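You operate a simulated robot arm through the tools that you are given. There is no shell and no other tool. Be economical: measure what you need, move in short steps, check, and stop when the job is done.

The job below is to be done with a simulated robot arm. You get a single attempt, and the scene is never put back.

## Task
Build the latch on the bench with the barrel on the latch card and tray it as the card says.
Fine: clamp it in the nest before the barrel goes in, and leave the nest lever open.

It is judged by the outcome, as a careful person would: the job done as asked, and still so three seconds after it is handed in. It fails if anything else is knocked over, pushed out of place, dropped, spilled or broken.

## Robot
A 7-joint arm with a two-finger parallel gripper, fixed in place. Base frame: the origin is at the foot of the arm, x ahead of it, y to its left, z up; the work surface is at about z = 0. Lengths are in mm, angles in degrees, forces in N, time in s.
With the tool pointing down near the work surface it reaches from about 240 to 620 mm from the base axis. Its first joint turns from -66.0 to 66.0 degrees. Payload 2.6 kg.
Tool frame: the origin (TCP) lies between the finger pads and is the grasp point; the fingertips stand 30 mm ahead of it; z points along the fingers, y is the line along which they close. The gripper opens to 94 mm. The fingers are 28 mm wide and 10 mm thick; the gripper's body (50 by 96 mm) begins 55 mm behind the TCP.
Orientation is that of the tool frame in the base frame, as a unit quaternion [x, y, z, w]. With the fingers straight down and closing along the base's y, the tool's x points along the base's -x, its y along +y and its z along -z.

## Interface
- The arm moves only by the tool jog_arm. Its argument "increments" is a list that holds one entry, the list of rows, each a list of 7 numbers: the shift along the tool's x, y, z in units of 150 mm (1.0 is 150 mm), then the turn, a rotation vector about the tool's x, y, z in units of 120 degrees (1.0 is 120 degrees), then the gripper command, from -1 (shut) to 1 (fully open), values between in proportion. In form: [[[dx, dy, dz, rx, ry, rz, gripper], ...]]. A call has 1 to 20 rows; each row is the pose to reach, as a shift and turn from the pose commanded when the call began, along the tool's axes at that moment. A call with a number of a shift or a turn outside -1 to 1 is refused whole. Each row takes 0.2 s and may step no farther than 50 mm and 8.6 degrees from the row before; otherwise, or with a gripper value out of range, the whole call is refused. A pose out of reach is approached as far as the arm can. The call stops where the force on the tool passes 60 N (or 10 N more than at its start, if that is more) or the arm is blocked; 0.2 s more then pass. The fingers move at their own pace (about 72 mm/s each) and stop on an object; they squeeze with about 40 N. The grip force told is the motor's: it shows also when the fingers shut on nothing. Time passes only in rows, and 0.2 s behind the last, so rows that repeat a pose let the fingers close. It gives the time, the measured TCP pose, the force on the tool (base axes), the opening and the grip force at its end, in the units of the frame above (readings bear some noise).
- Cameras (640 x 400 px; columns grow to the right, rows downward): "scene" is fixed at [50.3, 452.8, 550.4]; the picture's right is [-0.62, -0.78, 0.00], its down [-0.50, 0.40, -0.77] and it looks along [0.60, -0.48, -0.64] (base axes); focal length 267 px, centre (320, 200). "wrist" rides on the gripper at [76, 14, -102] in the tool frame; the picture's right is [-0.18, 0.98, 0.00], its down [-0.75, -0.14, -0.64] and it looks along [-0.63, -0.12, 0.77] (tool axes); focal length 243 px, centre (320, 200). There is no depth. A picture from a camera that has moved, and an enlarged one, comes with that camera's place and axes in the base frame and with its lens. The place of the scene camera against the robot may be out by one fixed shift of up to 12 mm in any direction.
- grab_frame(camera): a new picture of that camera. No time passes.
- enlarge(camera, box): a new picture of the part [left, top, right, bottom] of that camera's present view, enlarged. No time passes.
- hand_in(): hands the job in; it is judged then, once.

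Work in short steps. Places have to be worked out from the pictures, the camera data and where the tool is seen: move nearer, look again, correct. Check each grasp and each placing, and mend what went wrong. You have 120 turns and 64 pictures in all, those below and enlarged ones among them. Open the gripper and draw the arm clear of the work before you hand the job in, unless the task says otherwise; then end with one line.

The tools are called after "Request:" as a command line: name --argument value ..., lists and objects as JSON in quotes. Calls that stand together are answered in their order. jog_arm: Moves the arm, as the interface text tells. Its arguments: {"type":"object","properties":{"increments":{"type":"array","items":{"type":"array","items":{"type":"array","items":{"type":"number"}}}}},"required":["increments"]} The other tools are called the same way: grab_frame (camera) takes a picture; enlarge (camera, box) takes an enlarged picture of a part of a camera's view; hand_in () hands the job in.

At the start:

```text
t: 0.0
ee_pos: [407.8, -9.3, 368.9]
tool_rot: [0.0, 1.0, 0.0, 0.0]
wrist_force: [0.5, 0.7, -0.5]
width: 94.1
grip_force: 0.1
```

scene: 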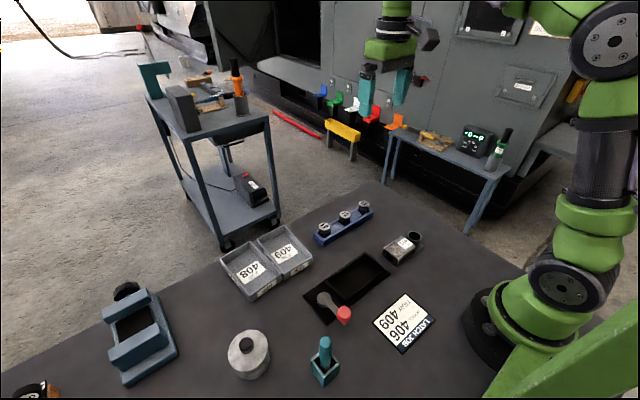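
wrist: 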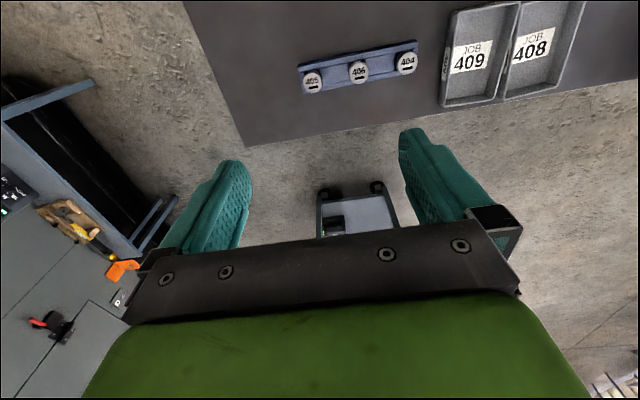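

I'll start by enlarging the card and the fixtures to read what is asked.

Request:
enlarge --camera "scene" --box '[290, 190, 450, 390]'

Request:
enlarge --camera "scene" --box '[200, 190, 440, 340]'

```text
2.00 times, centred on (370, 290) of scene
camera zoom: at [50.3, 452.8, 550.4], right [-0.62, -0.78, 0.0], down [-0.5, 0.4, -0.77], along [0.6, -0.48, -0.64], focal length 535 px, centre (220, 20)
```

zoom: 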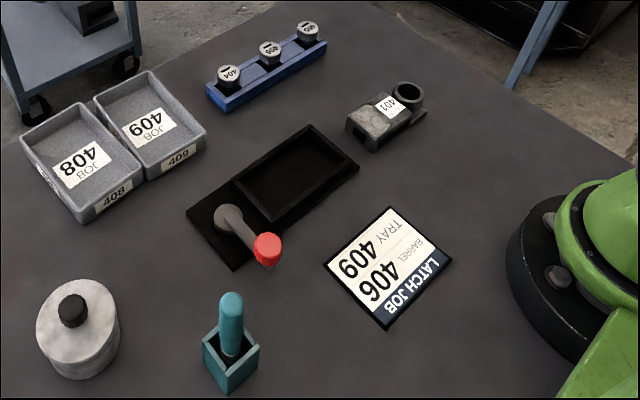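

```text
2.67 times, centred on (320, 265) of scene
camera zoom: at [50.3, 452.8, 550.4], right [-0.62, -0.78, 0.0], down [-0.5, 0.4, -0.77], along [0.6, -0.48, -0.64], focal length 713 px, centre (320, 27)
```

zoom: 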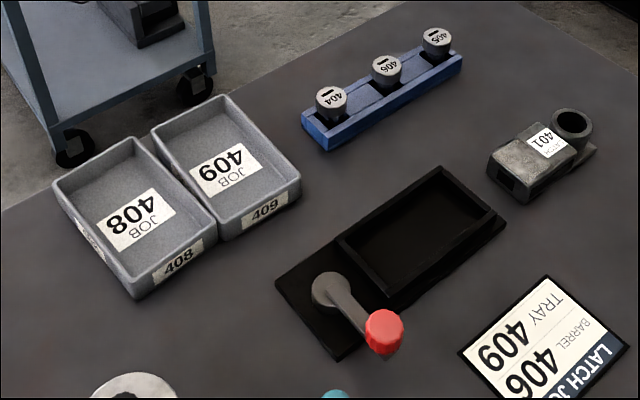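

The card reads barrel 406, tray 409. The latch body 401 lies at roughly (266, 10) and the nest at about (277, 163), with the lever at the left; I move for a wrist view from above.

Request:
jog_arm --increments '[[[0.19, 0.145, 0.05, 0, 0, 0, 1], [0.38, 0.29, 0.1, 0, 0, 0, 1], [0.57, 0.43, 0.15, 0, 0, 0, 1], [0.76, 0.58, 0.2, 0, 0, 0, 1], [0.95, 0.727, 0.26, 0, 0, 0, 1], [0.95, 0.727, 0.26, 0, 0, 0, 1]]]'

Request:
grab_frame --camera "wrist"

```text
t: 1.4
ee_pos: [265.0, 100.8, 330.9]
tool_rot: [0.001, 1.0, -0.001, 0.0]
wrist_force: [0.5, -0.3, -0.4]
width: 94.0
grip_force: 0.2
```

```text
59 pictures are left
camera wrist: at [188.9, 114.9, 432.8], right [0.18, 0.98, 0.0], down [0.75, -0.14, 0.64], along [0.63, -0.12, -0.77], focal length 243 px, centre (320, 200)
```

wrist: 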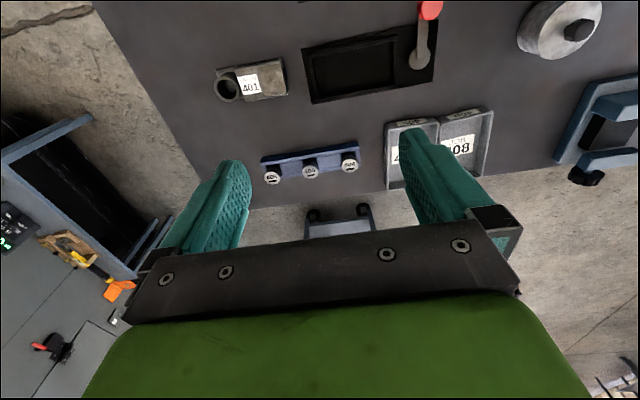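

All parts are visible; I enlarge the latch/nest region and the rack/tray region for measurement.

Request:
enlarge --camera "wrist" --box '[200, 0, 456, 160]'

Request:
enlarge --camera "wrist" --box '[240, 80, 400, 200]'

```text
2.50 times, centred on (328, 80) of wrist
camera zoom: at [188.9, 114.9, 432.8], right [0.18, 0.98, 0.0], down [0.75, -0.14, 0.64], along [0.63, -0.12, -0.77], focal length 606 px, centre (300, 500)
```

zoom: 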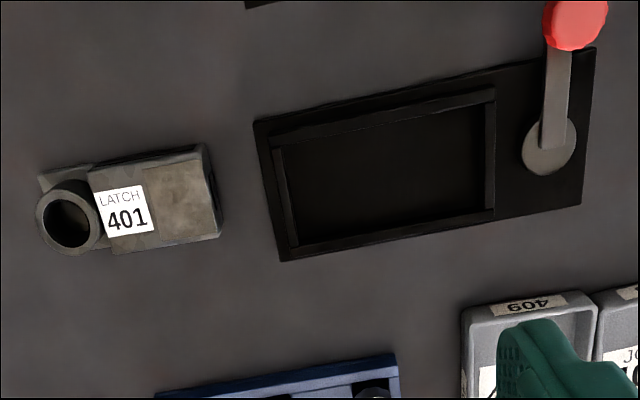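

```text
3.33 times, centred on (320, 140) of wrist
camera zoom: at [188.9, 114.9, 432.8], right [0.18, 0.98, 0.0], down [0.75, -0.14, 0.64], along [0.63, -0.12, -0.77], focal length 809 px, centre (320, 400)
```

zoom: 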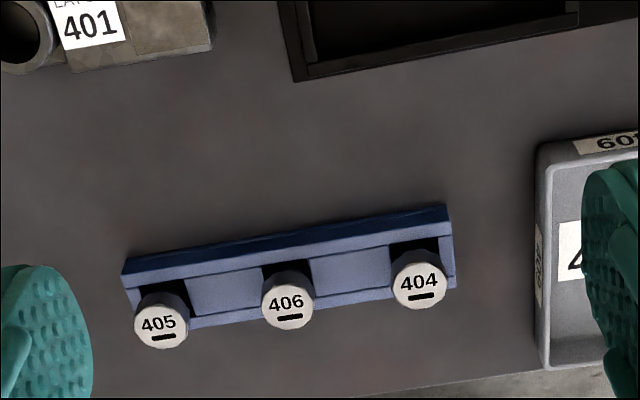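

Estimates: block about x 247–293, y −27..42, ring near (270, −47); nest pocket spans about y 80–214, lever pivot near (282, 241). I move closer over the latch to refine.

Request:
jog_arm --increments '[[[-0.01, -0.16, 0.23, 0, 0, 0, 1], [-0.02, -0.32, 0.46, 0, 0, 0, 1], [-0.04, -0.48, 0.69, 0, 0, 0, 1], [-0.06, -0.64, 0.92, 0, 0, 0, 1], [-0.06, -0.64, 0.92, 0, 0, 0, 1]]]'

Request:
grab_frame --camera "wrist"

```text
t: 2.6
ee_pos: [275.6, 6.8, 193.5]
tool_rot: [0.001, 1.0, 0.0, 0.0]
wrist_force: [0.9, -0.2, -0.2]
width: 94.1
grip_force: 0.0
```

```text
56 pictures are left
camera wrist: at [199.0, 20.1, 295.1], right [0.19, 0.98, 0.0], down [0.75, -0.14, 0.64], along [0.63, -0.12, -0.77], focal length 243 px, centre (320, 200)
```

wrist: 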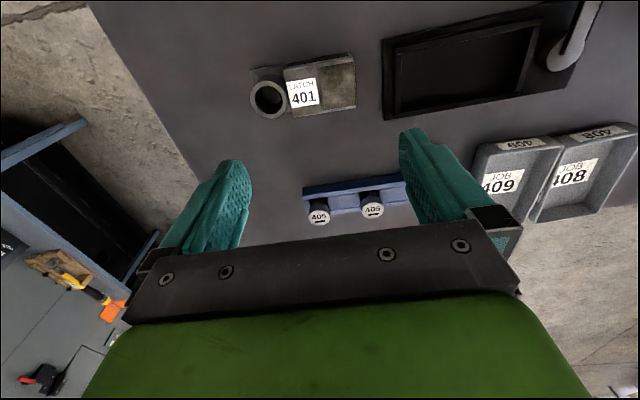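

Request:
enlarge --camera "wrist" --box '[240, 40, 368, 120]'

Request:
enlarge --camera "wrist" --box '[370, 0, 610, 130]'

```text
5.00 times, centred on (304, 80) of wrist
camera zoom: at [199.0, 20.1, 295.1], right [0.19, 0.98, 0.0], down [0.75, -0.14, 0.64], along [0.63, -0.12, -0.77], focal length 1213 px, centre (400, 800)
```

zoom: 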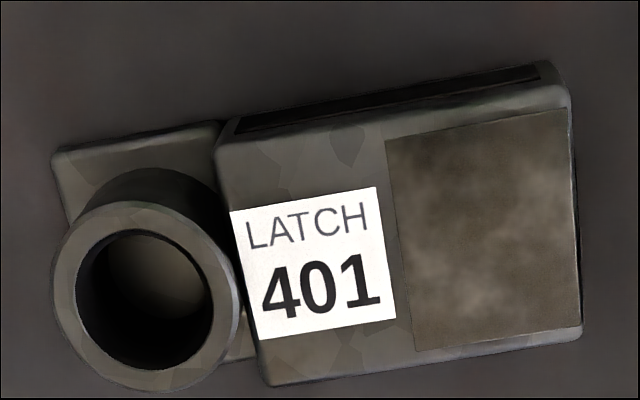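

```text
2.67 times, centred on (490, 65) of wrist
camera zoom: at [199.0, 20.1, 295.1], right [0.19, 0.98, 0.0], down [0.75, -0.14, 0.64], along [0.63, -0.12, -0.77], focal length 647 px, centre (-133, 560)
```

zoom: 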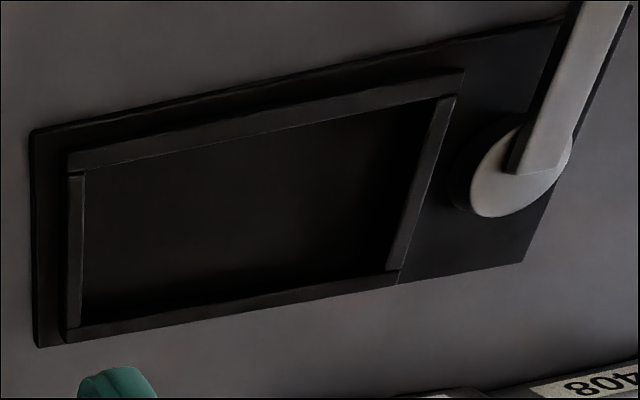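

Latch block: x 247–295, y −28..42, top z≈28; ring centre (271, −49). Nest pocket inner about x 258–315, y 90–210, wall top z≈20. I rotate the tool −90° above the block so the fingers close along x.

Request:
jog_arm --increments '[[[0.003, -0.003, 0, 0, 0, -0.068, 1], [0.006, -0.006, 0, 0, 0, -0.136, 1], [0.009, -0.009, 0, 0, 0, -0.204, 1], [0.012, -0.012, 0, 0, 0, -0.272, 1], [0.015, -0.015, 0, 0, 0, -0.34, 1], [0.018, -0.018, 0, 0, 0, -0.408, 1], [0.021, -0.021, 0, 0, 0, -0.476, 1], [0.024, -0.024, 0, 0, 0, -0.544, 1], [0.027, -0.027, 0, 0, 0, -0.612, 1], [0.03, -0.03, 0, 0, 0, -0.68, 1], [0.031, -0.032, 0, 0, 0, -0.75, 1], [0.031, -0.032, 0, 0, 0, -0.75, 1]]]'

Request:
grab_frame --camera "wrist"

```text
t: 5.2
ee_pos: [271.2, -0.0, 191.8]
tool_rot: [0.708, -0.707, 0.0, 0.0]
wrist_force: [-0.4, 0.6, 0.3]
width: 93.9
grip_force: 0.0
```

```text
53 pictures are left
camera wrist: at [256.3, -76.0, 294.3], right [-0.98, 0.18, 0.0], down [0.14, 0.75, 0.64], along [0.12, 0.63, -0.77], focal length 243 px, centre (320, 200)
```

wrist: 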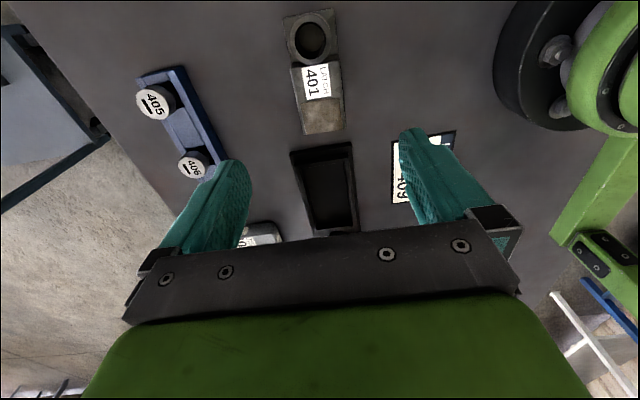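

The view confirms the latch beneath; I descend to fingertip height 18 mm (above nest wall height), still open.

Request:
jog_arm --increments '[[[0, 0, 0.2, 0, 0, 0, 1], [0, 0, 0.4, 0, 0, 0, 1], [0, 0, 0.6, 0, 0, 0, 1], [0, 0, 0.8, 0, 0, 0, 1], [0, 0, 0.96, 0, 0, 0, 1], [0, 0, 0.96, 0, 0, 0, 1]]]'

Request:
grab_frame --camera "wrist"

Request:
enlarge --camera "scene" --box '[360, 190, 480, 280]'

```text
t: 6.6
ee_pos: [269.9, 1.6, 46.8]
tool_rot: [-0.706, 0.708, 0.001, 0.0]
wrist_force: [-0.3, -0.4, -0.1]
width: 93.8
grip_force: 0.0
```

```text
52 pictures are left
camera wrist: at [255.6, -75.1, 148.9], right [-0.98, 0.19, 0.0], down [0.14, 0.75, 0.64], along [0.12, 0.63, -0.77], focal length 243 px, centre (320, 200)
```

wrist: 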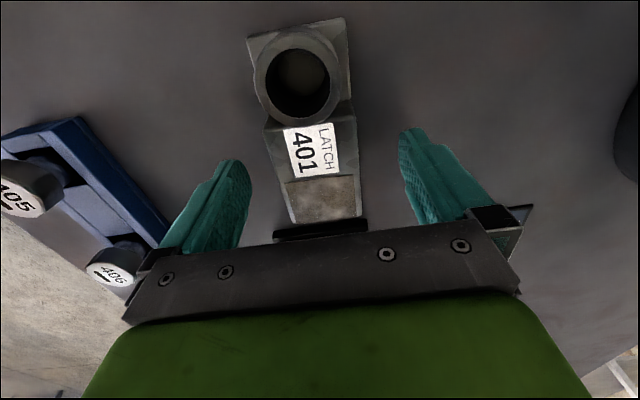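

```text
4.44 times, centred on (420, 235) of scene
camera zoom: at [50.3, 452.8, 550.4], right [-0.62, -0.78, 0.0], down [-0.5, 0.4, -0.77], along [0.6, -0.48, -0.64], focal length 1188 px, centre (-124, 44)
```

zoom: 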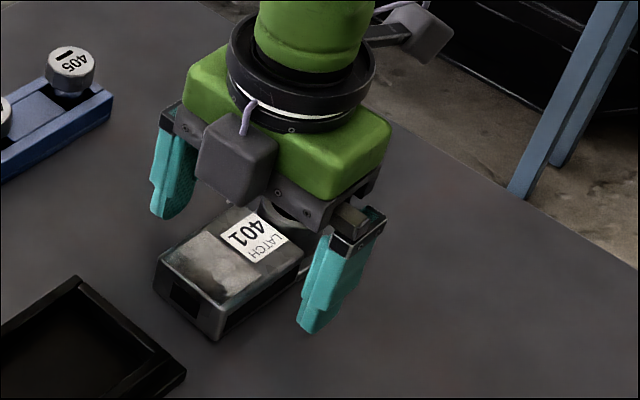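

The fingers straddle the block with tips below its top; I close.

Request:
jog_arm --increments '[[[0, 0, 0, 0, 0, 0, 0.3], [0, 0, 0, 0, 0, 0, -0.2], [0, 0, 0, 0, 0, 0, -1], [0, 0, 0, 0, 0, 0, -1], [0, 0, 0, 0, 0, 0, -1]]]'

Request:
enlarge --camera "scene" --box '[360, 190, 480, 280]'

```text
t: 7.8
ee_pos: [269.7, 0.7, 47.8]
tool_rot: [-0.707, 0.707, 0.0, 0.0]
wrist_force: [1.1, -0.2, -0.5]
width: 49.5
grip_force: 39.8
```

```text
4.44 times, centred on (420, 235) of scene
camera zoom: at [50.3, 452.8, 550.4], right [-0.62, -0.78, 0.0], down [-0.5, 0.4, -0.77], along [0.6, -0.48, -0.64], focal length 1188 px, centre (-124, 44)
```

zoom: 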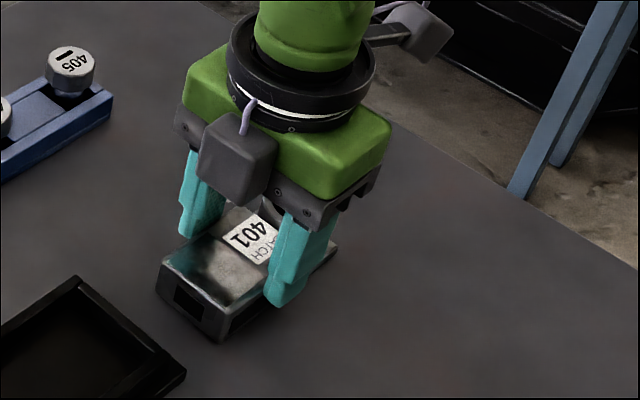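

Gripped at 49.5 mm. I lift 60 mm and check the hold.

Request:
jog_arm --increments '[[[0, 0, -0.07, 0, 0, 0, -1], [0, 0, -0.2, 0, 0, 0, -1], [0, 0, -0.4, 0, 0, 0, -1], [0, 0, -0.45, 0, 0, 0, -1], [0, 0, -0.45, 0, 0, 0, -1]]]'

Request:
grab_frame --camera "wrist"

```text
t: 9.0
ee_pos: [268.4, 1.3, 115.9]
tool_rot: [0.708, -0.707, 0.0, 0.0]
wrist_force: [-0.7, -0.2, -2.1]
width: 49.4
grip_force: 39.7
```

```text
49 pictures are left
camera wrist: at [254.7, -75.0, 217.8], right [-0.98, 0.18, 0.0], down [0.14, 0.75, 0.64], along [0.12, 0.63, -0.77], focal length 243 px, centre (320, 200)
```

wrist: 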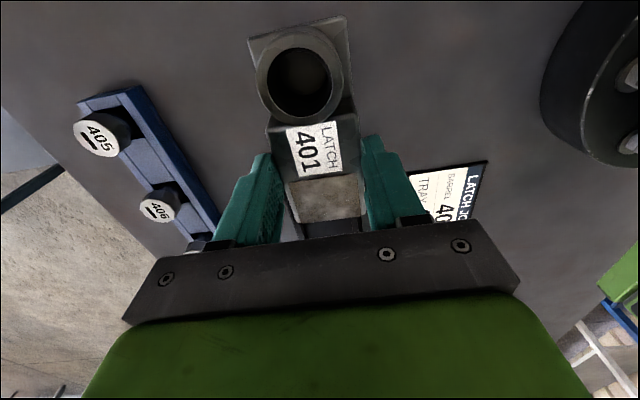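

Held level. I carry it toward the nest, keeping height, to TCP about (286, 136) first.

Request:
jog_arm --increments '[[[-0.25, -0.03, 0, 0, 0, 0, -1], [-0.5, -0.06, 0, 0, 0, 0, -1], [-0.75, -0.09, 0, 0, 0, 0, -1], [-0.9, -0.107, 0, 0, 0, 0, -1], [-0.9, -0.107, 0, 0, 0, 0, -1]]]'

Request:
enlarge --camera "scene" --box '[290, 200, 450, 330]'

Request:
grab_frame --camera "wrist"

```text
t: 10.2
ee_pos: [285.9, 136.3, 116.1]
tool_rot: [-0.707, 0.707, 0.0, 0.0]
wrist_force: [-0.3, -0.3, -3.3]
width: 49.6
grip_force: 40.0
```

```text
3.08 times, centred on (370, 265) of scene
camera zoom: at [50.3, 452.8, 550.4], right [-0.62, -0.78, 0.0], down [-0.5, 0.4, -0.77], along [0.6, -0.48, -0.64], focal length 823 px, centre (166, 0)
```

zoom: 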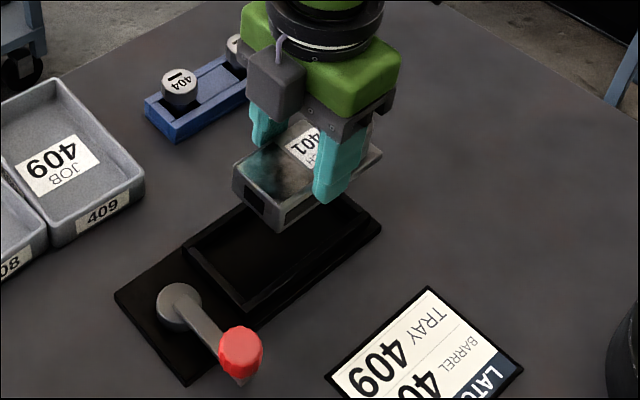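

```text
47 pictures are left
camera wrist: at [271.5, 60.8, 217.9], right [-0.98, 0.19, 0.0], down [0.14, 0.75, 0.64], along [0.12, 0.63, -0.77], focal length 243 px, centre (320, 200)
```

wrist: 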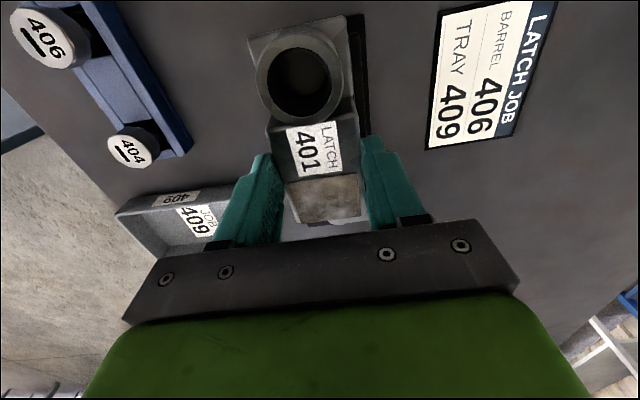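

Moving the last 27 mm in y and lowering until the latch bottom is a few mm above the walls, then checking.

Request:
jog_arm --increments '[[[-0.09, 0, 0, 0, 0, 0, -1], [-0.18, 0, 0, 0, 0, 0, -1], [-0.18, 0, 0.13, 0, 0, 0, -1], [-0.18, 0, 0.26, 0, 0, 0, -1], [-0.18, 0, 0.26, 0, 0, 0, -1]]]'

Request:
enlarge --camera "scene" --box '[310, 210, 438, 310]'

Request:
grab_frame --camera "wrist"

```text
t: 11.4
ee_pos: [284.3, 163.0, 76.2]
tool_rot: [0.707, -0.707, 0.0, 0.0]
wrist_force: [0.3, -0.3, -2.4]
width: 49.4
grip_force: 40.0
```

```text
4.00 times, centred on (374, 260) of scene
camera zoom: at [50.3, 452.8, 550.4], right [-0.62, -0.78, 0.0], down [-0.5, 0.4, -0.77], along [0.6, -0.48, -0.64], focal length 1070 px, centre (104, -40)
```

zoom: 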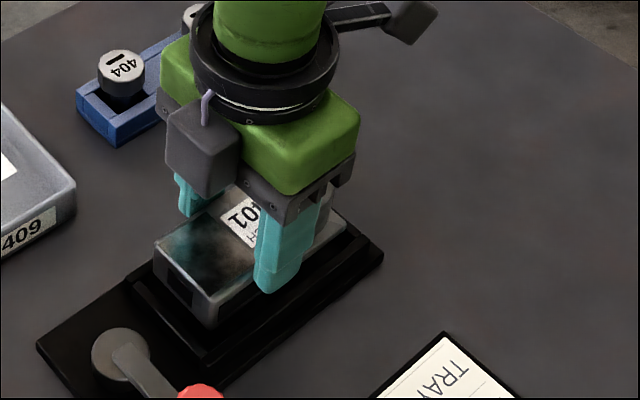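

```text
45 pictures are left
camera wrist: at [271.2, 86.2, 179.1], right [-0.98, 0.18, 0.0], down [0.14, 0.75, 0.64], along [0.12, 0.63, -0.77], focal length 243 px, centre (320, 200)
```

wrist: 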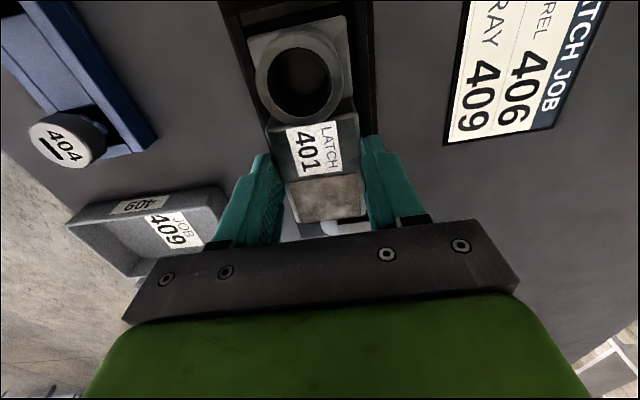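

I zoom the wrist view on the latch's front end against the pocket walls.

Request:
enlarge --camera "wrist" --box '[200, 0, 400, 125]'

```text
3.20 times, centred on (300, 62) of wrist
camera zoom: at [271.2, 86.2, 179.1], right [-0.98, 0.18, 0.0], down [0.14, 0.75, 0.64], along [0.12, 0.63, -0.77], focal length 776 px, centre (384, 640)
```

zoom: 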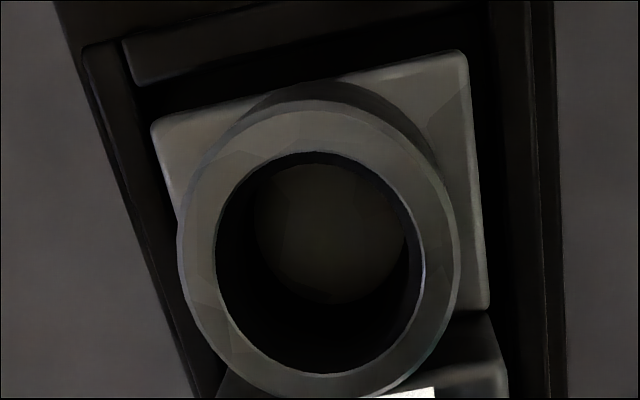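

Latch end at y≈95, wall at ≈91; x 261–309 inside 257–315: well centred. I lower slowly to TCP z≈53 watching force.

Request:
jog_arm --increments '[[[0, 0, 0.05, 0, 0, 0, -1], [0, 0, 0.1, 0, 0, 0, -1], [0, 0, 0.13, 0, 0, 0, -1], [0, 0, 0.15, 0, 0, 0, -1], [0, 0, 0.15, 0, 0, 0, -1]]]'

Request:
enlarge --camera "scene" --box '[310, 210, 438, 310]'

```text
t: 12.6
ee_pos: [285.5, 162.4, 55.3]
tool_rot: [-0.707, 0.708, 0.0, 0.002]
wrist_force: [-8.7, -4.6, 35.3]
width: 49.8
grip_force: 40.4
```

```text
4.00 times, centred on (374, 260) of scene
camera zoom: at [50.1, 452.7, 550.5], right [-0.62, -0.78, 0.0], down [-0.5, 0.4, -0.77], along [0.6, -0.48, -0.64], focal length 1070 px, centre (104, -40)
```

zoom: 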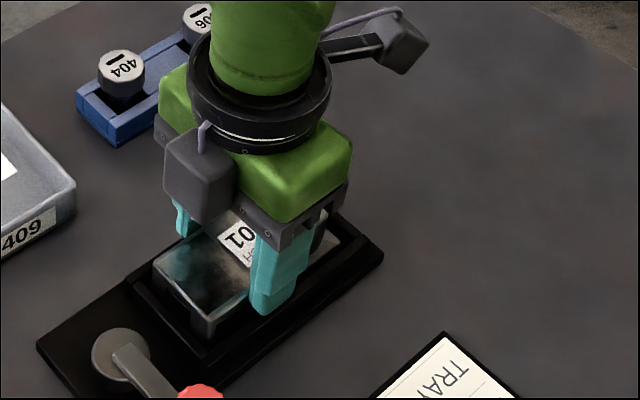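

A 35 N contact at z≈55 matches a floor at ~8 mm. I open the fingers and rise.

Request:
jog_arm --increments '[[[0, 0, -0.01, 0, 0, 0, 0.2], [0, 0, -0.01, 0, 0, 0, 0.6], [0, 0, -0.01, 0, 0, 0, 0.8], [0, 0, -0.25, 0, 0, 0, 0.8], [0, 0, -0.5, 0, 0, 0, 0.8], [0, 0, -0.5, 0, 0, 0, 0.8]]]'

Request:
enlarge --camera "scene" --box '[290, 220, 418, 320]'

Request:
grab_frame --camera "wrist"

```text
t: 14.0
ee_pos: [285.8, 163.0, 129.8]
tool_rot: [0.707, -0.707, 0.0, 0.0]
wrist_force: [-0.2, 0.8, 0.6]
width: 84.6
grip_force: 0.0
```

```text
4.00 times, centred on (354, 270) of scene
camera zoom: at [50.3, 452.8, 550.4], right [-0.62, -0.78, 0.0], down [-0.5, 0.4, -0.77], along [0.6, -0.48, -0.64], focal length 1070 px, centre (184, -80)
```

zoom: 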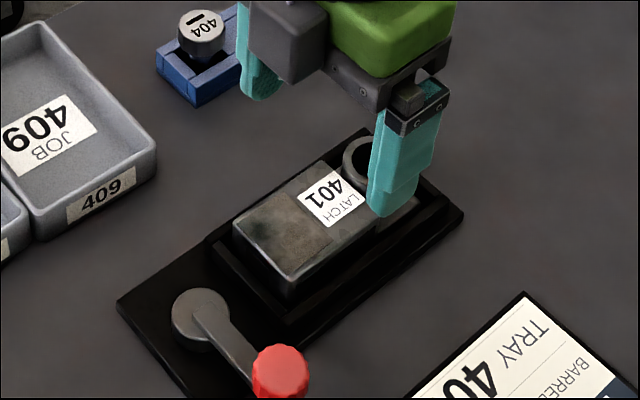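

```text
41 pictures are left
camera wrist: at [271.7, 86.7, 232.1], right [-0.98, 0.18, 0.0], down [0.14, 0.75, 0.64], along [0.12, 0.63, -0.77], focal length 243 px, centre (320, 200)
```

wrist: 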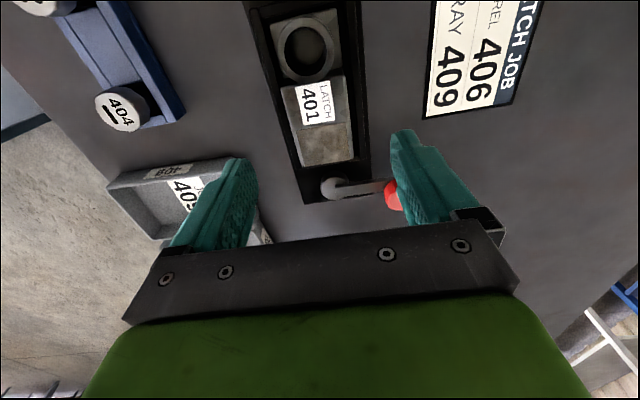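

The latch is seated in the pocket. The lever knob is near (226, 248); I turn the tool back to yaw 0 and move toward it for a close look.

Request:
jog_arm --increments '[[[-0.04, 0.015, -0.05, 0, 0, 0.068, 0.8], [-0.08, 0.03, -0.1, 0, 0, 0.136, 0.8], [-0.12, 0.045, -0.13, 0, 0, 0.204, 0.8], [-0.16, 0.06, -0.13, 0, 0, 0.272, 0.8], [-0.2, 0.075, -0.13, 0, 0, 0.34, 0.8], [-0.24, 0.09, -0.13, 0, 0, 0.408, 0.8], [-0.28, 0.105, -0.13, 0, 0, 0.476, 0.8], [-0.32, 0.12, -0.13, 0, 0, 0.544, 0.8], [-0.36, 0.14, -0.13, 0, 0, 0.612, 0.8], [-0.4, 0.16, -0.13, 0, 0, 0.68, 0.8], [-0.447, 0.173, -0.13, 0, 0, 0.75, 0.8], [-0.447, 0.173, -0.13, 0, 0, 0.75, 0.8]]]'

Request:
grab_frame --camera "wrist"

Request:
enlarge --camera "scene" --box '[290, 260, 402, 350]'

```text
t: 16.6
ee_pos: [261.0, 229.7, 149.4]
tool_rot: [0.002, 1.0, 0.0, 0.0]
wrist_force: [-0.3, -0.3, 0.2]
width: 84.5
grip_force: 0.0
```

```text
40 pictures are left
camera wrist: at [184.4, 244.5, 251.1], right [0.19, 0.98, 0.0], down [0.75, -0.14, 0.64], along [0.63, -0.12, -0.77], focal length 243 px, centre (320, 200)
```

wrist: 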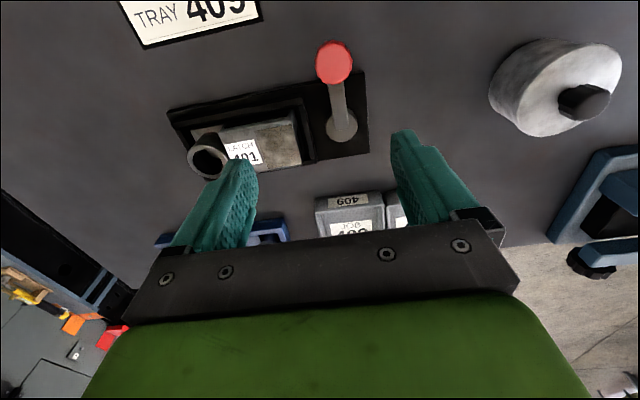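

```text
4.44 times, centred on (346, 305) of scene
camera zoom: at [50.3, 452.8, 550.4], right [-0.62, -0.78, 0.0], down [-0.5, 0.4, -0.77], along [0.6, -0.48, -0.64], focal length 1188 px, centre (204, -267)
```

zoom: 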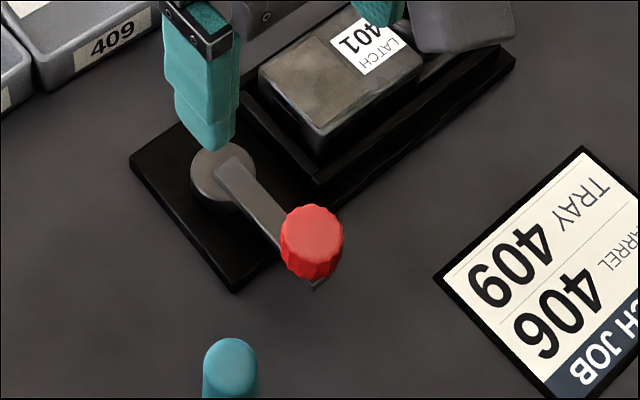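

Request:
enlarge --camera "wrist" --box '[270, 30, 398, 150]'

```text
3.33 times, centred on (334, 90) of wrist
camera zoom: at [184.4, 244.5, 251.1], right [0.19, 0.98, 0.0], down [0.75, -0.14, 0.64], along [0.63, -0.12, -0.77], focal length 809 px, centre (273, 567)
```

zoom: 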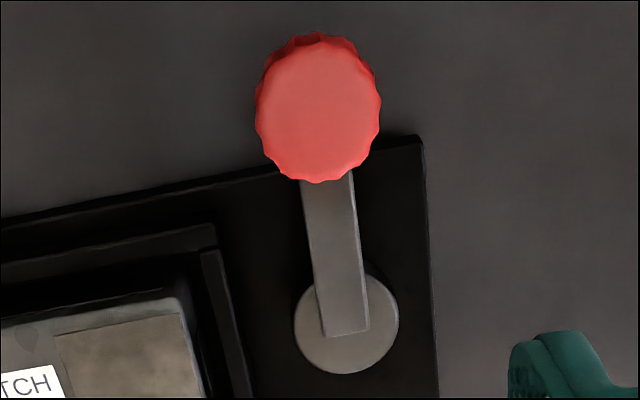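

To pin the knob and arm heights I take a second view from 90 mm to the side.

Request:
jog_arm --increments '[[[0, -0.2, 0, 0, 0, 0, 0.8], [0, -0.4, 0, 0, 0, 0, 0.8], [0, -0.6, 0, 0, 0, 0, 0.8], [0, -0.6, 0, 0, 0, 0, 0.8]]]'

Request:
enlarge --camera "wrist" --box '[380, 0, 540, 110]'

```text
t: 17.6
ee_pos: [260.2, 138.6, 148.6]
tool_rot: [0.001, 1.0, 0.0, -0.001]
wrist_force: [1.0, -0.2, 0.4]
width: 84.6
grip_force: 0.0
```

```text
3.64 times, centred on (460, 55) of wrist
camera zoom: at [184.5, 153.8, 250.4], right [0.18, 0.98, 0.0], down [0.75, -0.14, 0.64], along [0.63, -0.12, -0.77], focal length 882 px, centre (-189, 727)
```

zoom: 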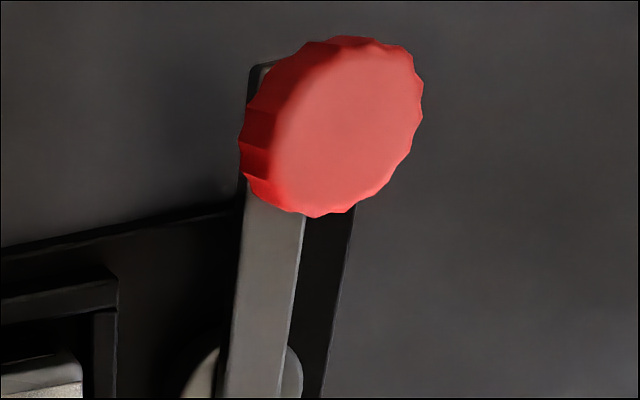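

Knob top is at z≈55, centre ≈(222, 247); arm top ≈26. I go above the knob and descend so tips reach z≈39, with fingers on its ±y sides.

Request:
jog_arm --increments '[[[0.08, 0.24, 0, 0, 0, 0, 0.28], [0.16, 0.48, 0, 0, 0, 0, 0.28], [0.251, 0.715, 0, 0, 0, 0, 0.28], [0.251, 0.715, 0.2, 0, 0, 0, 0.28], [0.251, 0.715, 0.36, 0, 0, 0, 0.28], [0.251, 0.715, 0.46, 0, 0, 0, 0.28], [0.251, 0.715, 0.532, 0, 0, 0, 0.28], [0.251, 0.715, 0.532, 0, 0, 0, 0.28]]]'

Request:
grab_frame --camera "wrist"

Request:
enlarge --camera "scene" --box '[290, 240, 418, 350]'

```text
t: 19.4
ee_pos: [221.1, 246.4, 69.6]
tool_rot: [0.002, 1.0, -0.001, 0.0]
wrist_force: [0.2, -0.1, -0.7]
width: 60.2
grip_force: 0.1
```

```text
36 pictures are left
camera wrist: at [146.1, 260.7, 169.8], right [0.18, 0.98, 0.0], down [0.75, -0.14, 0.64], along [0.63, -0.12, -0.77], focal length 243 px, centre (320, 200)
```

wrist: 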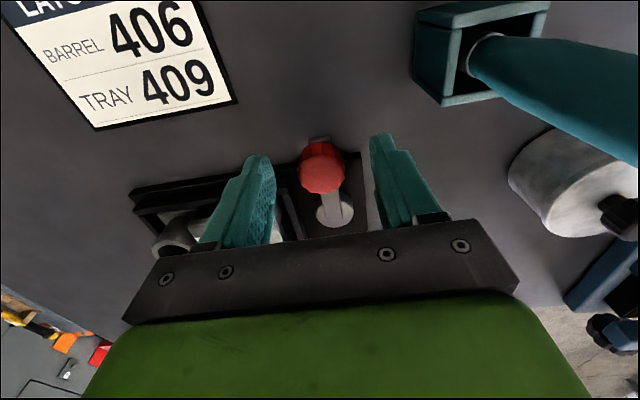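

```text
3.64 times, centred on (354, 295) of scene
camera zoom: at [50.3, 452.8, 550.4], right [-0.62, -0.78, 0.0], down [-0.5, 0.4, -0.77], along [0.6, -0.48, -0.64], focal length 972 px, centre (196, -146)
```

zoom: 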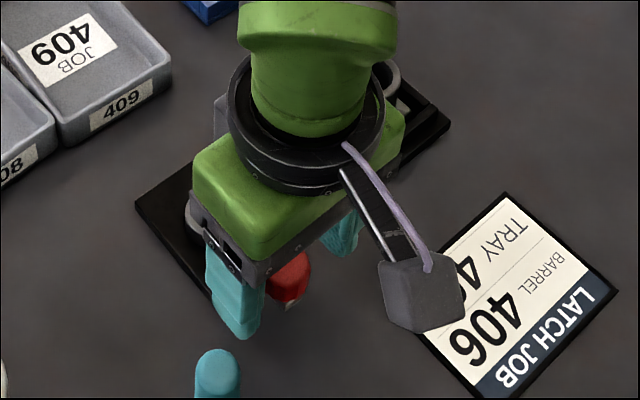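

Knob is centred between the fingers. I close on it.

Request:
jog_arm --increments '[[[0, 0, 0, 0, 0, 0, -0.2], [0, 0, 0, 0, 0, 0, -1], [0, 0, 0, 0, 0, 0, -1]]]'

```text
t: 20.2
ee_pos: [222.9, 246.6, 67.7]
tool_rot: [0.0, 1.0, 0.0, 0.001]
wrist_force: [0.8, 6.5, -5.7]
width: 27.9
grip_force: 45.3
```

Knob held (28 mm). I swing it in an arc about the pivot (≈286, 247), r≈64, first 24° toward the latch, watching force.

Request:
jog_arm --increments '[[[-0.0042, -0.0594, 0, 0, 0, -0.0667, -1], [-0.0165, -0.1176, 0, 0, 0, -0.1333, -1], [-0.0369, -0.1735, 0, 0, 0, -0.2, -1], [-0.0369, -0.1735, 0, 0, 0, -0.2, -1]]]'

Request:
enlarge --camera "scene" --box '[290, 240, 418, 350]'

```text
t: 20.7
ee_pos: [222.1, 246.7, 70.5]
tool_rot: [-0.086, 0.996, 0.01, 0.005]
wrist_force: [1.4, 4.4, -3.8]
width: 27.3
grip_force: 45.6
stopped in row 2: the force on the tool passed its limit (the readings are from after the stop); the commanded pose is now the measured one
```

```text
3.64 times, centred on (354, 295) of scene
camera zoom: at [50.3, 452.7, 550.4], right [-0.62, -0.78, 0.0], down [-0.5, 0.4, -0.77], along [0.6, -0.48, -0.64], focal length 972 px, centre (196, -146)
```

zoom: 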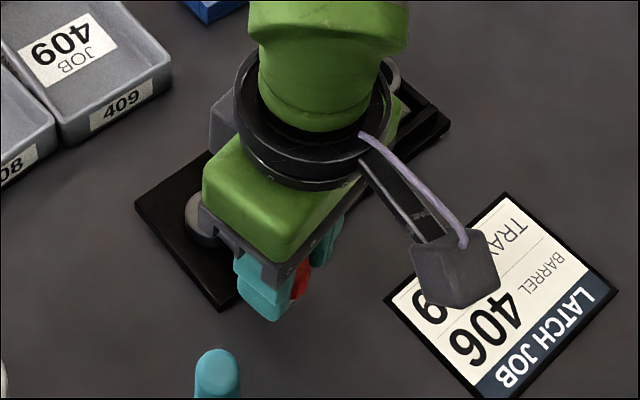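

It resisted in that direction (knob stayed put). I undo the twist and try a small swing the other way.

Request:
jog_arm --increments '[[[0, 0, 0, 0, 0, 0.041, -1], [0, 0, 0, 0, 0, 0.082, -1], [-0.005, 0.029, 0, 0, 0, 0.115, -1], [-0.014, 0.058, 0, 0, 0, 0.148, -1]]]'

Request:
enlarge --camera "scene" --box '[290, 240, 418, 350]'

```text
t: 21.7
ee_pos: [222.5, 254.4, 70.2]
tool_rot: [0.072, 0.997, 0.009, 0.003]
wrist_force: [-5.3, -0.4, -7.9]
width: 27.6
grip_force: 45.0
```

```text
3.64 times, centred on (354, 295) of scene
camera zoom: at [50.3, 452.8, 550.4], right [-0.62, -0.78, 0.0], down [-0.5, 0.4, -0.77], along [0.6, -0.48, -0.64], focal length 972 px, centre (196, -146)
```

zoom: 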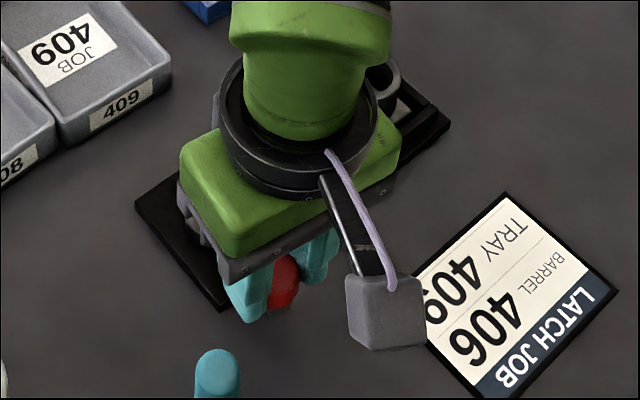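

The lever moves freely toward +y, so it closes that way. The tall teal tool near (186, 335) would be in the camera's path if I kept this yaw, so I release, rise, and turn to yaw −90° (camera on the −y side).

Request:
jog_arm --increments '[[[0, 0, 0, 0, 0, 0, 0.3], [0, 0, 0, 0, 0, 0, 0.3], [0, 0, -0.2, 0, 0, 0, 0.3], [0, 0, -0.35, 0, 0, -0.068, 0.3], [0, 0, -0.4, 0, 0, -0.136, 0.3], [0, 0, -0.4, 0, 0, -0.204, 0.3], [0, 0, -0.4, 0, 0, -0.272, 0.3], [0, 0, -0.4, 0, 0, -0.34, 0.3], [0, 0, -0.4, 0, 0, -0.408, 0.3], [0, 0, -0.4, 0, 0, -0.476, 0.3], [0, 0, -0.4, 0, 0, -0.544, 0.3], [0, 0, -0.4, 0, 0, -0.612, 0.3], [0, 0, -0.4, 0, 0, -0.68, 0.3], [0, 0, -0.4, 0, 0, -0.75, 0.3], [0, 0, -0.4, 0, 0, -0.819, 0.3], [0, 0, -0.4, 0, 0, -0.819, 0.3]]]'

Request:
grab_frame --camera "wrist"

```text
t: 25.1
ee_pos: [223.6, 252.8, 131.1]
tool_rot: [0.709, -0.705, -0.004, -0.011]
wrist_force: [0.3, -0.4, 0.2]
width: 60.9
grip_force: 0.1
```

```text
32 pictures are left
camera wrist: at [208.2, 175.2, 230.3], right [-0.98, 0.18, 0.0], down [0.13, 0.74, 0.66], along [0.12, 0.65, -0.75], focal length 243 px, centre (320, 200)
```

wrist: 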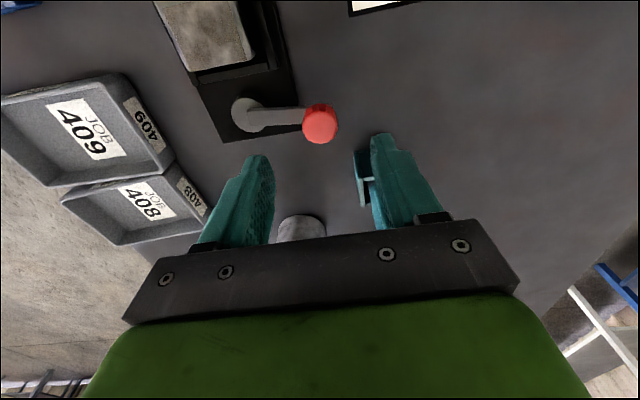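

Knob still at ≈(222.5, 252). I level the slight tilt, descend and close on the knob along x.

Request:
jog_arm --increments '[[[0, 0, 0.1, -0.0048, 0.01, 0.003, 0.3], [0, 0, 0.25, -0.0048, 0.01, 0.003, 0.3], [0, 0, 0.35, -0.0048, 0.01, 0.003, 0.3], [0, 0, 0.413, -0.0048, 0.01, 0.003, 0.3], [0, 0, 0.413, -0.0048, 0.01, 0.003, -0.2], [0, 0, 0.413, -0.0048, 0.01, 0.003, -1], [0, 0, 0.413, -0.0048, 0.01, 0.003, -1]]]'

```text
t: 26.7
ee_pos: [224.0, 254.0, 69.1]
tool_rot: [-0.706, 0.708, 0.001, 0.0]
wrist_force: [10.0, 0.8, -9.8]
width: 27.5
grip_force: 45.0
```

Gripped. I swing the knob along the arc with fixed yaw to about 55°.

Request:
jog_arm --increments '[[[-0.0587, -0.0113, 0, 0, 0, 0, -1], [-0.1147, -0.0307, 0, 0, 0, 0, -1], [-0.168, -0.058, 0, 0, 0, 0, -1], [-0.2167, -0.092, 0, 0, 0, 0, -1], [-0.26, -0.1327, 0, 0, 0, 0, -1], [-0.2973, -0.1787, 0, 0, 0, 0, -1]]]'

Request:
enlarge --camera "scene" --box '[260, 240, 420, 370]'

```text
t: 28.1
ee_pos: [247.3, 304.0, 69.5]
tool_rot: [0.708, -0.706, -0.004, 0.0]
wrist_force: [-25.6, 16.4, 0.1]
width: 27.5
grip_force: 45.1
```

```text
3.08 times, centred on (340, 305) of scene
camera zoom: at [50.2, 452.8, 550.4], right [-0.62, -0.78, 0.0], down [-0.5, 0.4, -0.77], along [0.6, -0.48, -0.64], focal length 823 px, centre (258, -123)
```

zoom: 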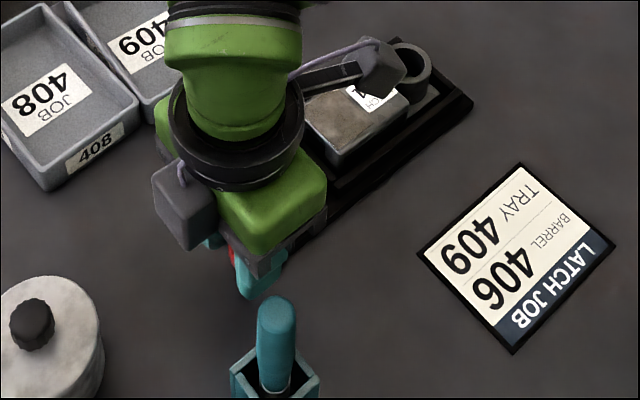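

The residual force is radially outward, so the true radius is larger (≈72, pivot ≈(294, 247)). I continue on the corrected arc, yawing slightly so the hand's −x end stays away from the teal tool.

Request:
jog_arm --increments '[[[-0.0627, -0.0333, 0, 0, 0, -0.05, -1], [-0.0947, -0.0927, 0, 0, 0, -0.1, -1], [-0.1173, -0.156, 0, 0, 0, -0.15, -1]]]'

Request:
grab_frame --camera "scene"

```text
t: 28.9
ee_pos: [272.1, 317.1, 67.7]
tool_rot: [0.808, -0.589, -0.001, 0.003]
wrist_force: [-18.8, -9.9, 11.2]
width: 27.3
grip_force: 44.8
```

```text
30 pictures are left
```

scene: 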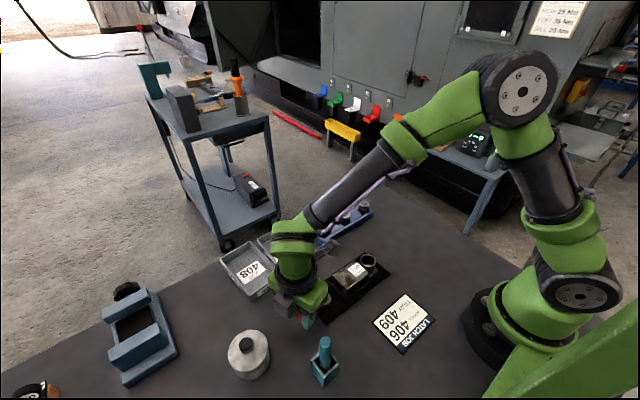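

Moving well with about 20 N of resistance. I continue to 90°, and slightly past to find the end stop.

Request:
jog_arm --increments '[[[0.007, -0.0665, 0, 0, 0, 0, -1], [0.023, -0.131, 0, 0, 0, 0, -1], [0.044, -0.186, 0, 0, 0, 0, -1]]]'

Request:
enlarge --camera "scene" --box '[240, 230, 400, 360]'

```text
t: 29.3
ee_pos: [271.9, 317.0, 68.1]
tool_rot: [0.808, -0.589, -0.005, 0.012]
wrist_force: [-3.3, -3.1, 3.4]
width: 27.8
grip_force: 45.4
stopped in row 1: the force on the tool passed its limit (the readings are from after the stop); the commanded pose is now the measured one
```

```text
3.08 times, centred on (320, 295) of scene
camera zoom: at [50.3, 452.7, 550.4], right [-0.62, -0.78, 0.0], down [-0.5, 0.4, -0.77], along [0.6, -0.48, -0.64], focal length 823 px, centre (320, -92)
```

zoom: 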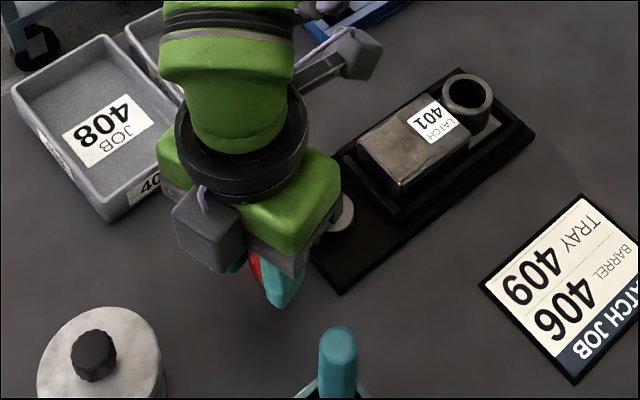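

It hit a firm stop near 75–80°. I release, rise and look whether the lever stays and what the clamp did.

Request:
jog_arm --increments '[[[0, 0, 0, 0, 0, 0, 0.2], [0, 0, 0, 0, 0, 0, 0.2], [0, 0, -0.2, 0, 0, 0, 0.2], [0, 0, -0.45, 0, 0, 0, 0.2], [0.25, 0, -0.6, 0, 0, 0, 0.2], [0.5, 0, -0.6, 0, 0, 0, 0.2], [0.75, 0, -0.6, 0, 0, 0, 0.2], [0.75, 0, -0.6, 0, 0, 0, 0.2]]]'

Request:
grab_frame --camera "wrist"

Request:
enlarge --camera "scene" --box '[240, 230, 400, 360]'

```text
t: 31.1
ee_pos: [309.9, 207.7, 158.4]
tool_rot: [0.808, -0.589, -0.005, 0.011]
wrist_force: [0.7, -0.2, -0.3]
width: 56.4
grip_force: 0.0
```

```text
28 pictures are left
camera wrist: at [321.7, 132.6, 261.0], right [-0.99, -0.12, 0.02], down [-0.08, 0.77, 0.63], along [-0.1, 0.63, -0.77], focal length 243 px, centre (320, 200)
```

wrist: 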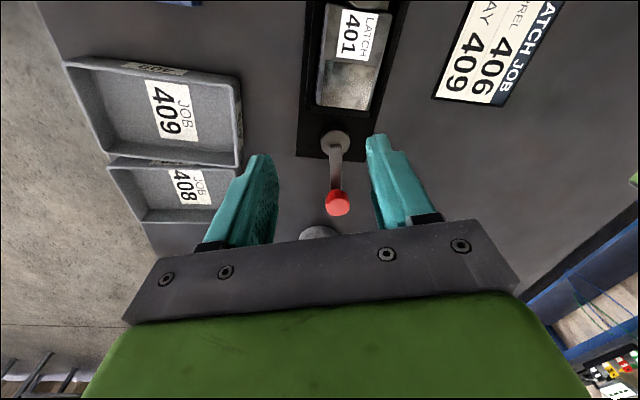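

```text
3.08 times, centred on (320, 295) of scene
camera zoom: at [50.3, 452.7, 550.4], right [-0.62, -0.78, 0.0], down [-0.5, 0.4, -0.77], along [0.6, -0.48, -0.64], focal length 823 px, centre (320, -92)
```

zoom: 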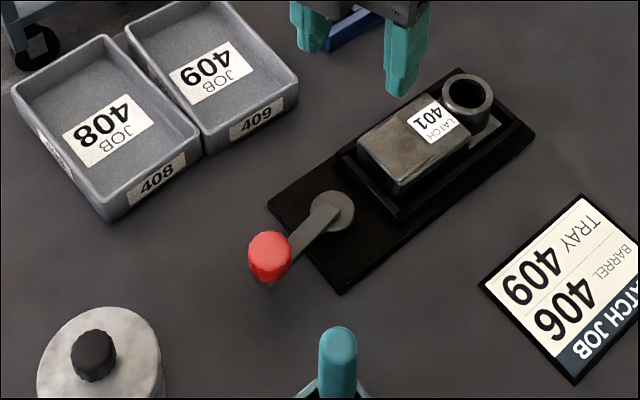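

The lever stayed put, pointing +y at its stop. To confirm this is the clamped state, I'll regrip the block in place and nudge it; first return to above it at yaw −90.

Request:
jog_arm --increments '[[[0.08, 0.08, 0, 0.004, -0.001, 0.05, 0.8], [0.16, 0.16, 0, 0.008, -0.002, 0.1, 0.8], [0.234, 0.244, 0, 0.0113, -0.0025, 0.15, 0.8], [0.234, 0.244, 0, 0.0113, -0.0025, 0.15, 0.8]]]'

Request:
grab_frame --camera "wrist"

```text
t: 32.1
ee_pos: [284.8, 167.4, 159.8]
tool_rot: [-0.705, 0.709, -0.001, -0.002]
wrist_force: [0.8, 0.1, -0.1]
width: 84.8
grip_force: 0.2
```

```text
26 pictures are left
camera wrist: at [270.0, 90.3, 261.8], right [-0.98, 0.19, 0.0], down [0.15, 0.76, 0.64], along [0.12, 0.63, -0.77], focal length 243 px, centre (320, 200)
```

wrist: 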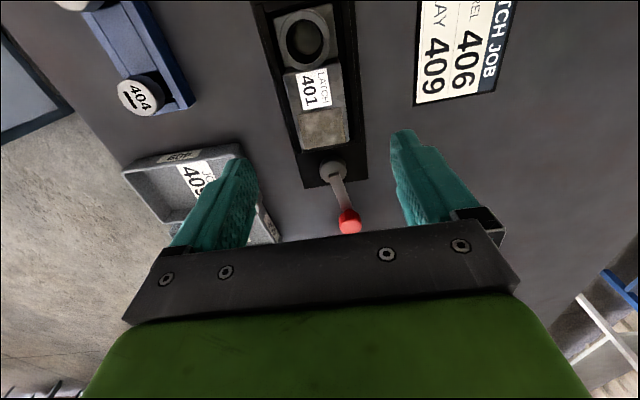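

Lever is at its stop. I descend around the block, grip, and nudge +y 4 mm to feel whether it is held.

Request:
jog_arm --increments '[[[0, 0, 0.25, 0, 0, 0, 0.8], [0, 0, 0.5, 0, 0, 0, 0.8], [0, 0, 0.65, 0, 0, 0, 0.8], [0, 0, 0.685, 0, 0, 0, 0.8], [0, 0, 0.685, 0, 0, 0, 0], [0, 0, 0.685, 0, 0, 0, -1], [0, 0, 0.685, 0, 0, 0, -1]]]'

Request:
jog_arm --increments '[[[-0.013, 0, 0, 0, 0, 0, -1], [-0.027, 0, 0, 0, 0, 0, -1], [-0.027, 0, 0, 0, 0, 0, -1]]]'

```text
t: 33.7
ee_pos: [284.1, 166.9, 55.6]
tool_rot: [-0.705, 0.709, -0.002, -0.002]
wrist_force: [0.7, -0.4, 0.2]
width: 49.4
grip_force: 40.5
```

```text
t: 34.5
ee_pos: [284.3, 171.7, 55.2]
tool_rot: [-0.706, 0.708, -0.001, -0.001]
wrist_force: [0.8, 0.2, 0.0]
width: 49.4
grip_force: 39.7
```

The block slid with no resistance: it is not clamped yet, so the lever probably hadn't reached its end (my arc pulled outward). I put the block back 4 mm, release, rise and look at the lever.

Request:
jog_arm --increments '[[[0.013, 0, 0, 0, 0, 0, -1], [0.027, 0, 0, 0, 0, 0, -1], [0.027, 0, 0, 0, 0, 0, 0.2], [0.027, 0, 0, 0, 0, 0, 0.6], [0.027, 0, 0, 0, 0, 0, 0.6], [0.027, 0, -0.2, 0, 0, 0, 0.6], [-0.1, 0, -0.45, 0, 0, 0, 0.6], [-0.3, 0, -0.6, 0, 0, 0, 0.6], [-0.3, 0, -0.6, 0, 0, 0, 0.6]]]'

Request:
enlarge --camera "wrist" --box '[250, 0, 410, 220]'

```text
t: 36.5
ee_pos: [283.8, 215.4, 147.0]
tool_rot: [-0.705, 0.709, -0.001, -0.001]
wrist_force: [0.0, -0.3, -0.9]
width: 75.1
grip_force: 0.0
```

```text
1.82 times, centred on (330, 110) of wrist
camera zoom: at [269.0, 140.2, 249.5], right [-0.98, 0.19, 0.0], down [0.14, 0.76, 0.64], along [0.12, 0.63, -0.77], focal length 441 px, centre (302, 364)
```

zoom: 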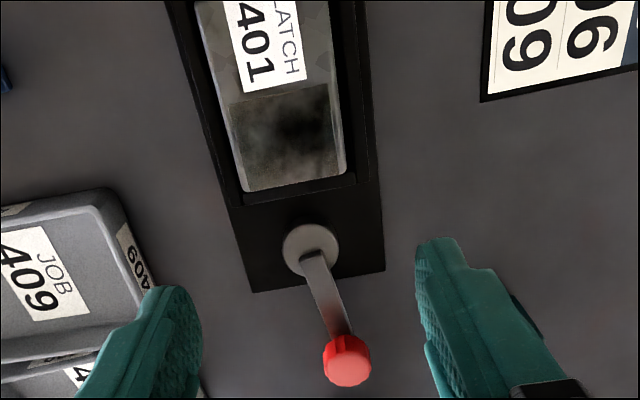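

Refined: pivot ≈(284.5, 247.3), r≈62, lever at ≈80°. I regrip the knob at ≈(274, 308).

Request:
jog_arm --increments '[[[-0.2, 0.02, 0, 0, 0, 0, 0.3], [-0.4, 0.05, 0, 0, 0, 0, 0.3], [-0.617, 0.067, 0, 0, 0, 0, 0.3], [-0.617, 0.067, 0.25, 0, 0, 0, 0.3], [-0.617, 0.067, 0.45, 0, 0, 0, 0.3], [-0.617, 0.067, 0.52, 0, 0, 0, 0.3], [-0.617, 0.067, 0.52, 0, 0, 0, -0.2], [-0.617, 0.067, 0.52, 0, 0, 0, -1], [-0.617, 0.067, 0.52, 0, 0, 0, -1]]]'

```text
t: 38.5
ee_pos: [273.2, 307.2, 68.8]
tool_rot: [-0.706, 0.708, -0.002, 0.0]
wrist_force: [1.3, 2.8, -3.7]
width: 27.3
grip_force: 44.8
```

Held. I push along the arc to 88° and 96°.

Request:
jog_arm --increments '[[[-0.003, -0.028, 0, 0, 0, 0, -1], [-0.006, -0.057, 0, 0, 0, 0, -1], [-0.005, -0.086, 0, 0, 0, 0, -1], [-0.004, -0.115, 0, 0, 0, 0, -1], [-0.004, -0.115, 0, 0, 0, 0, -1]]]'

```text
t: 39.2
ee_pos: [275.4, 309.7, 66.5]
tool_rot: [-0.706, 0.709, 0.003, -0.013]
wrist_force: [-3.9, -2.3, 2.8]
width: 27.5
grip_force: 45.5
stopped in row 3: the force on the tool passed its limit (the readings are from after the stop); the commanded pose is now the measured one
```

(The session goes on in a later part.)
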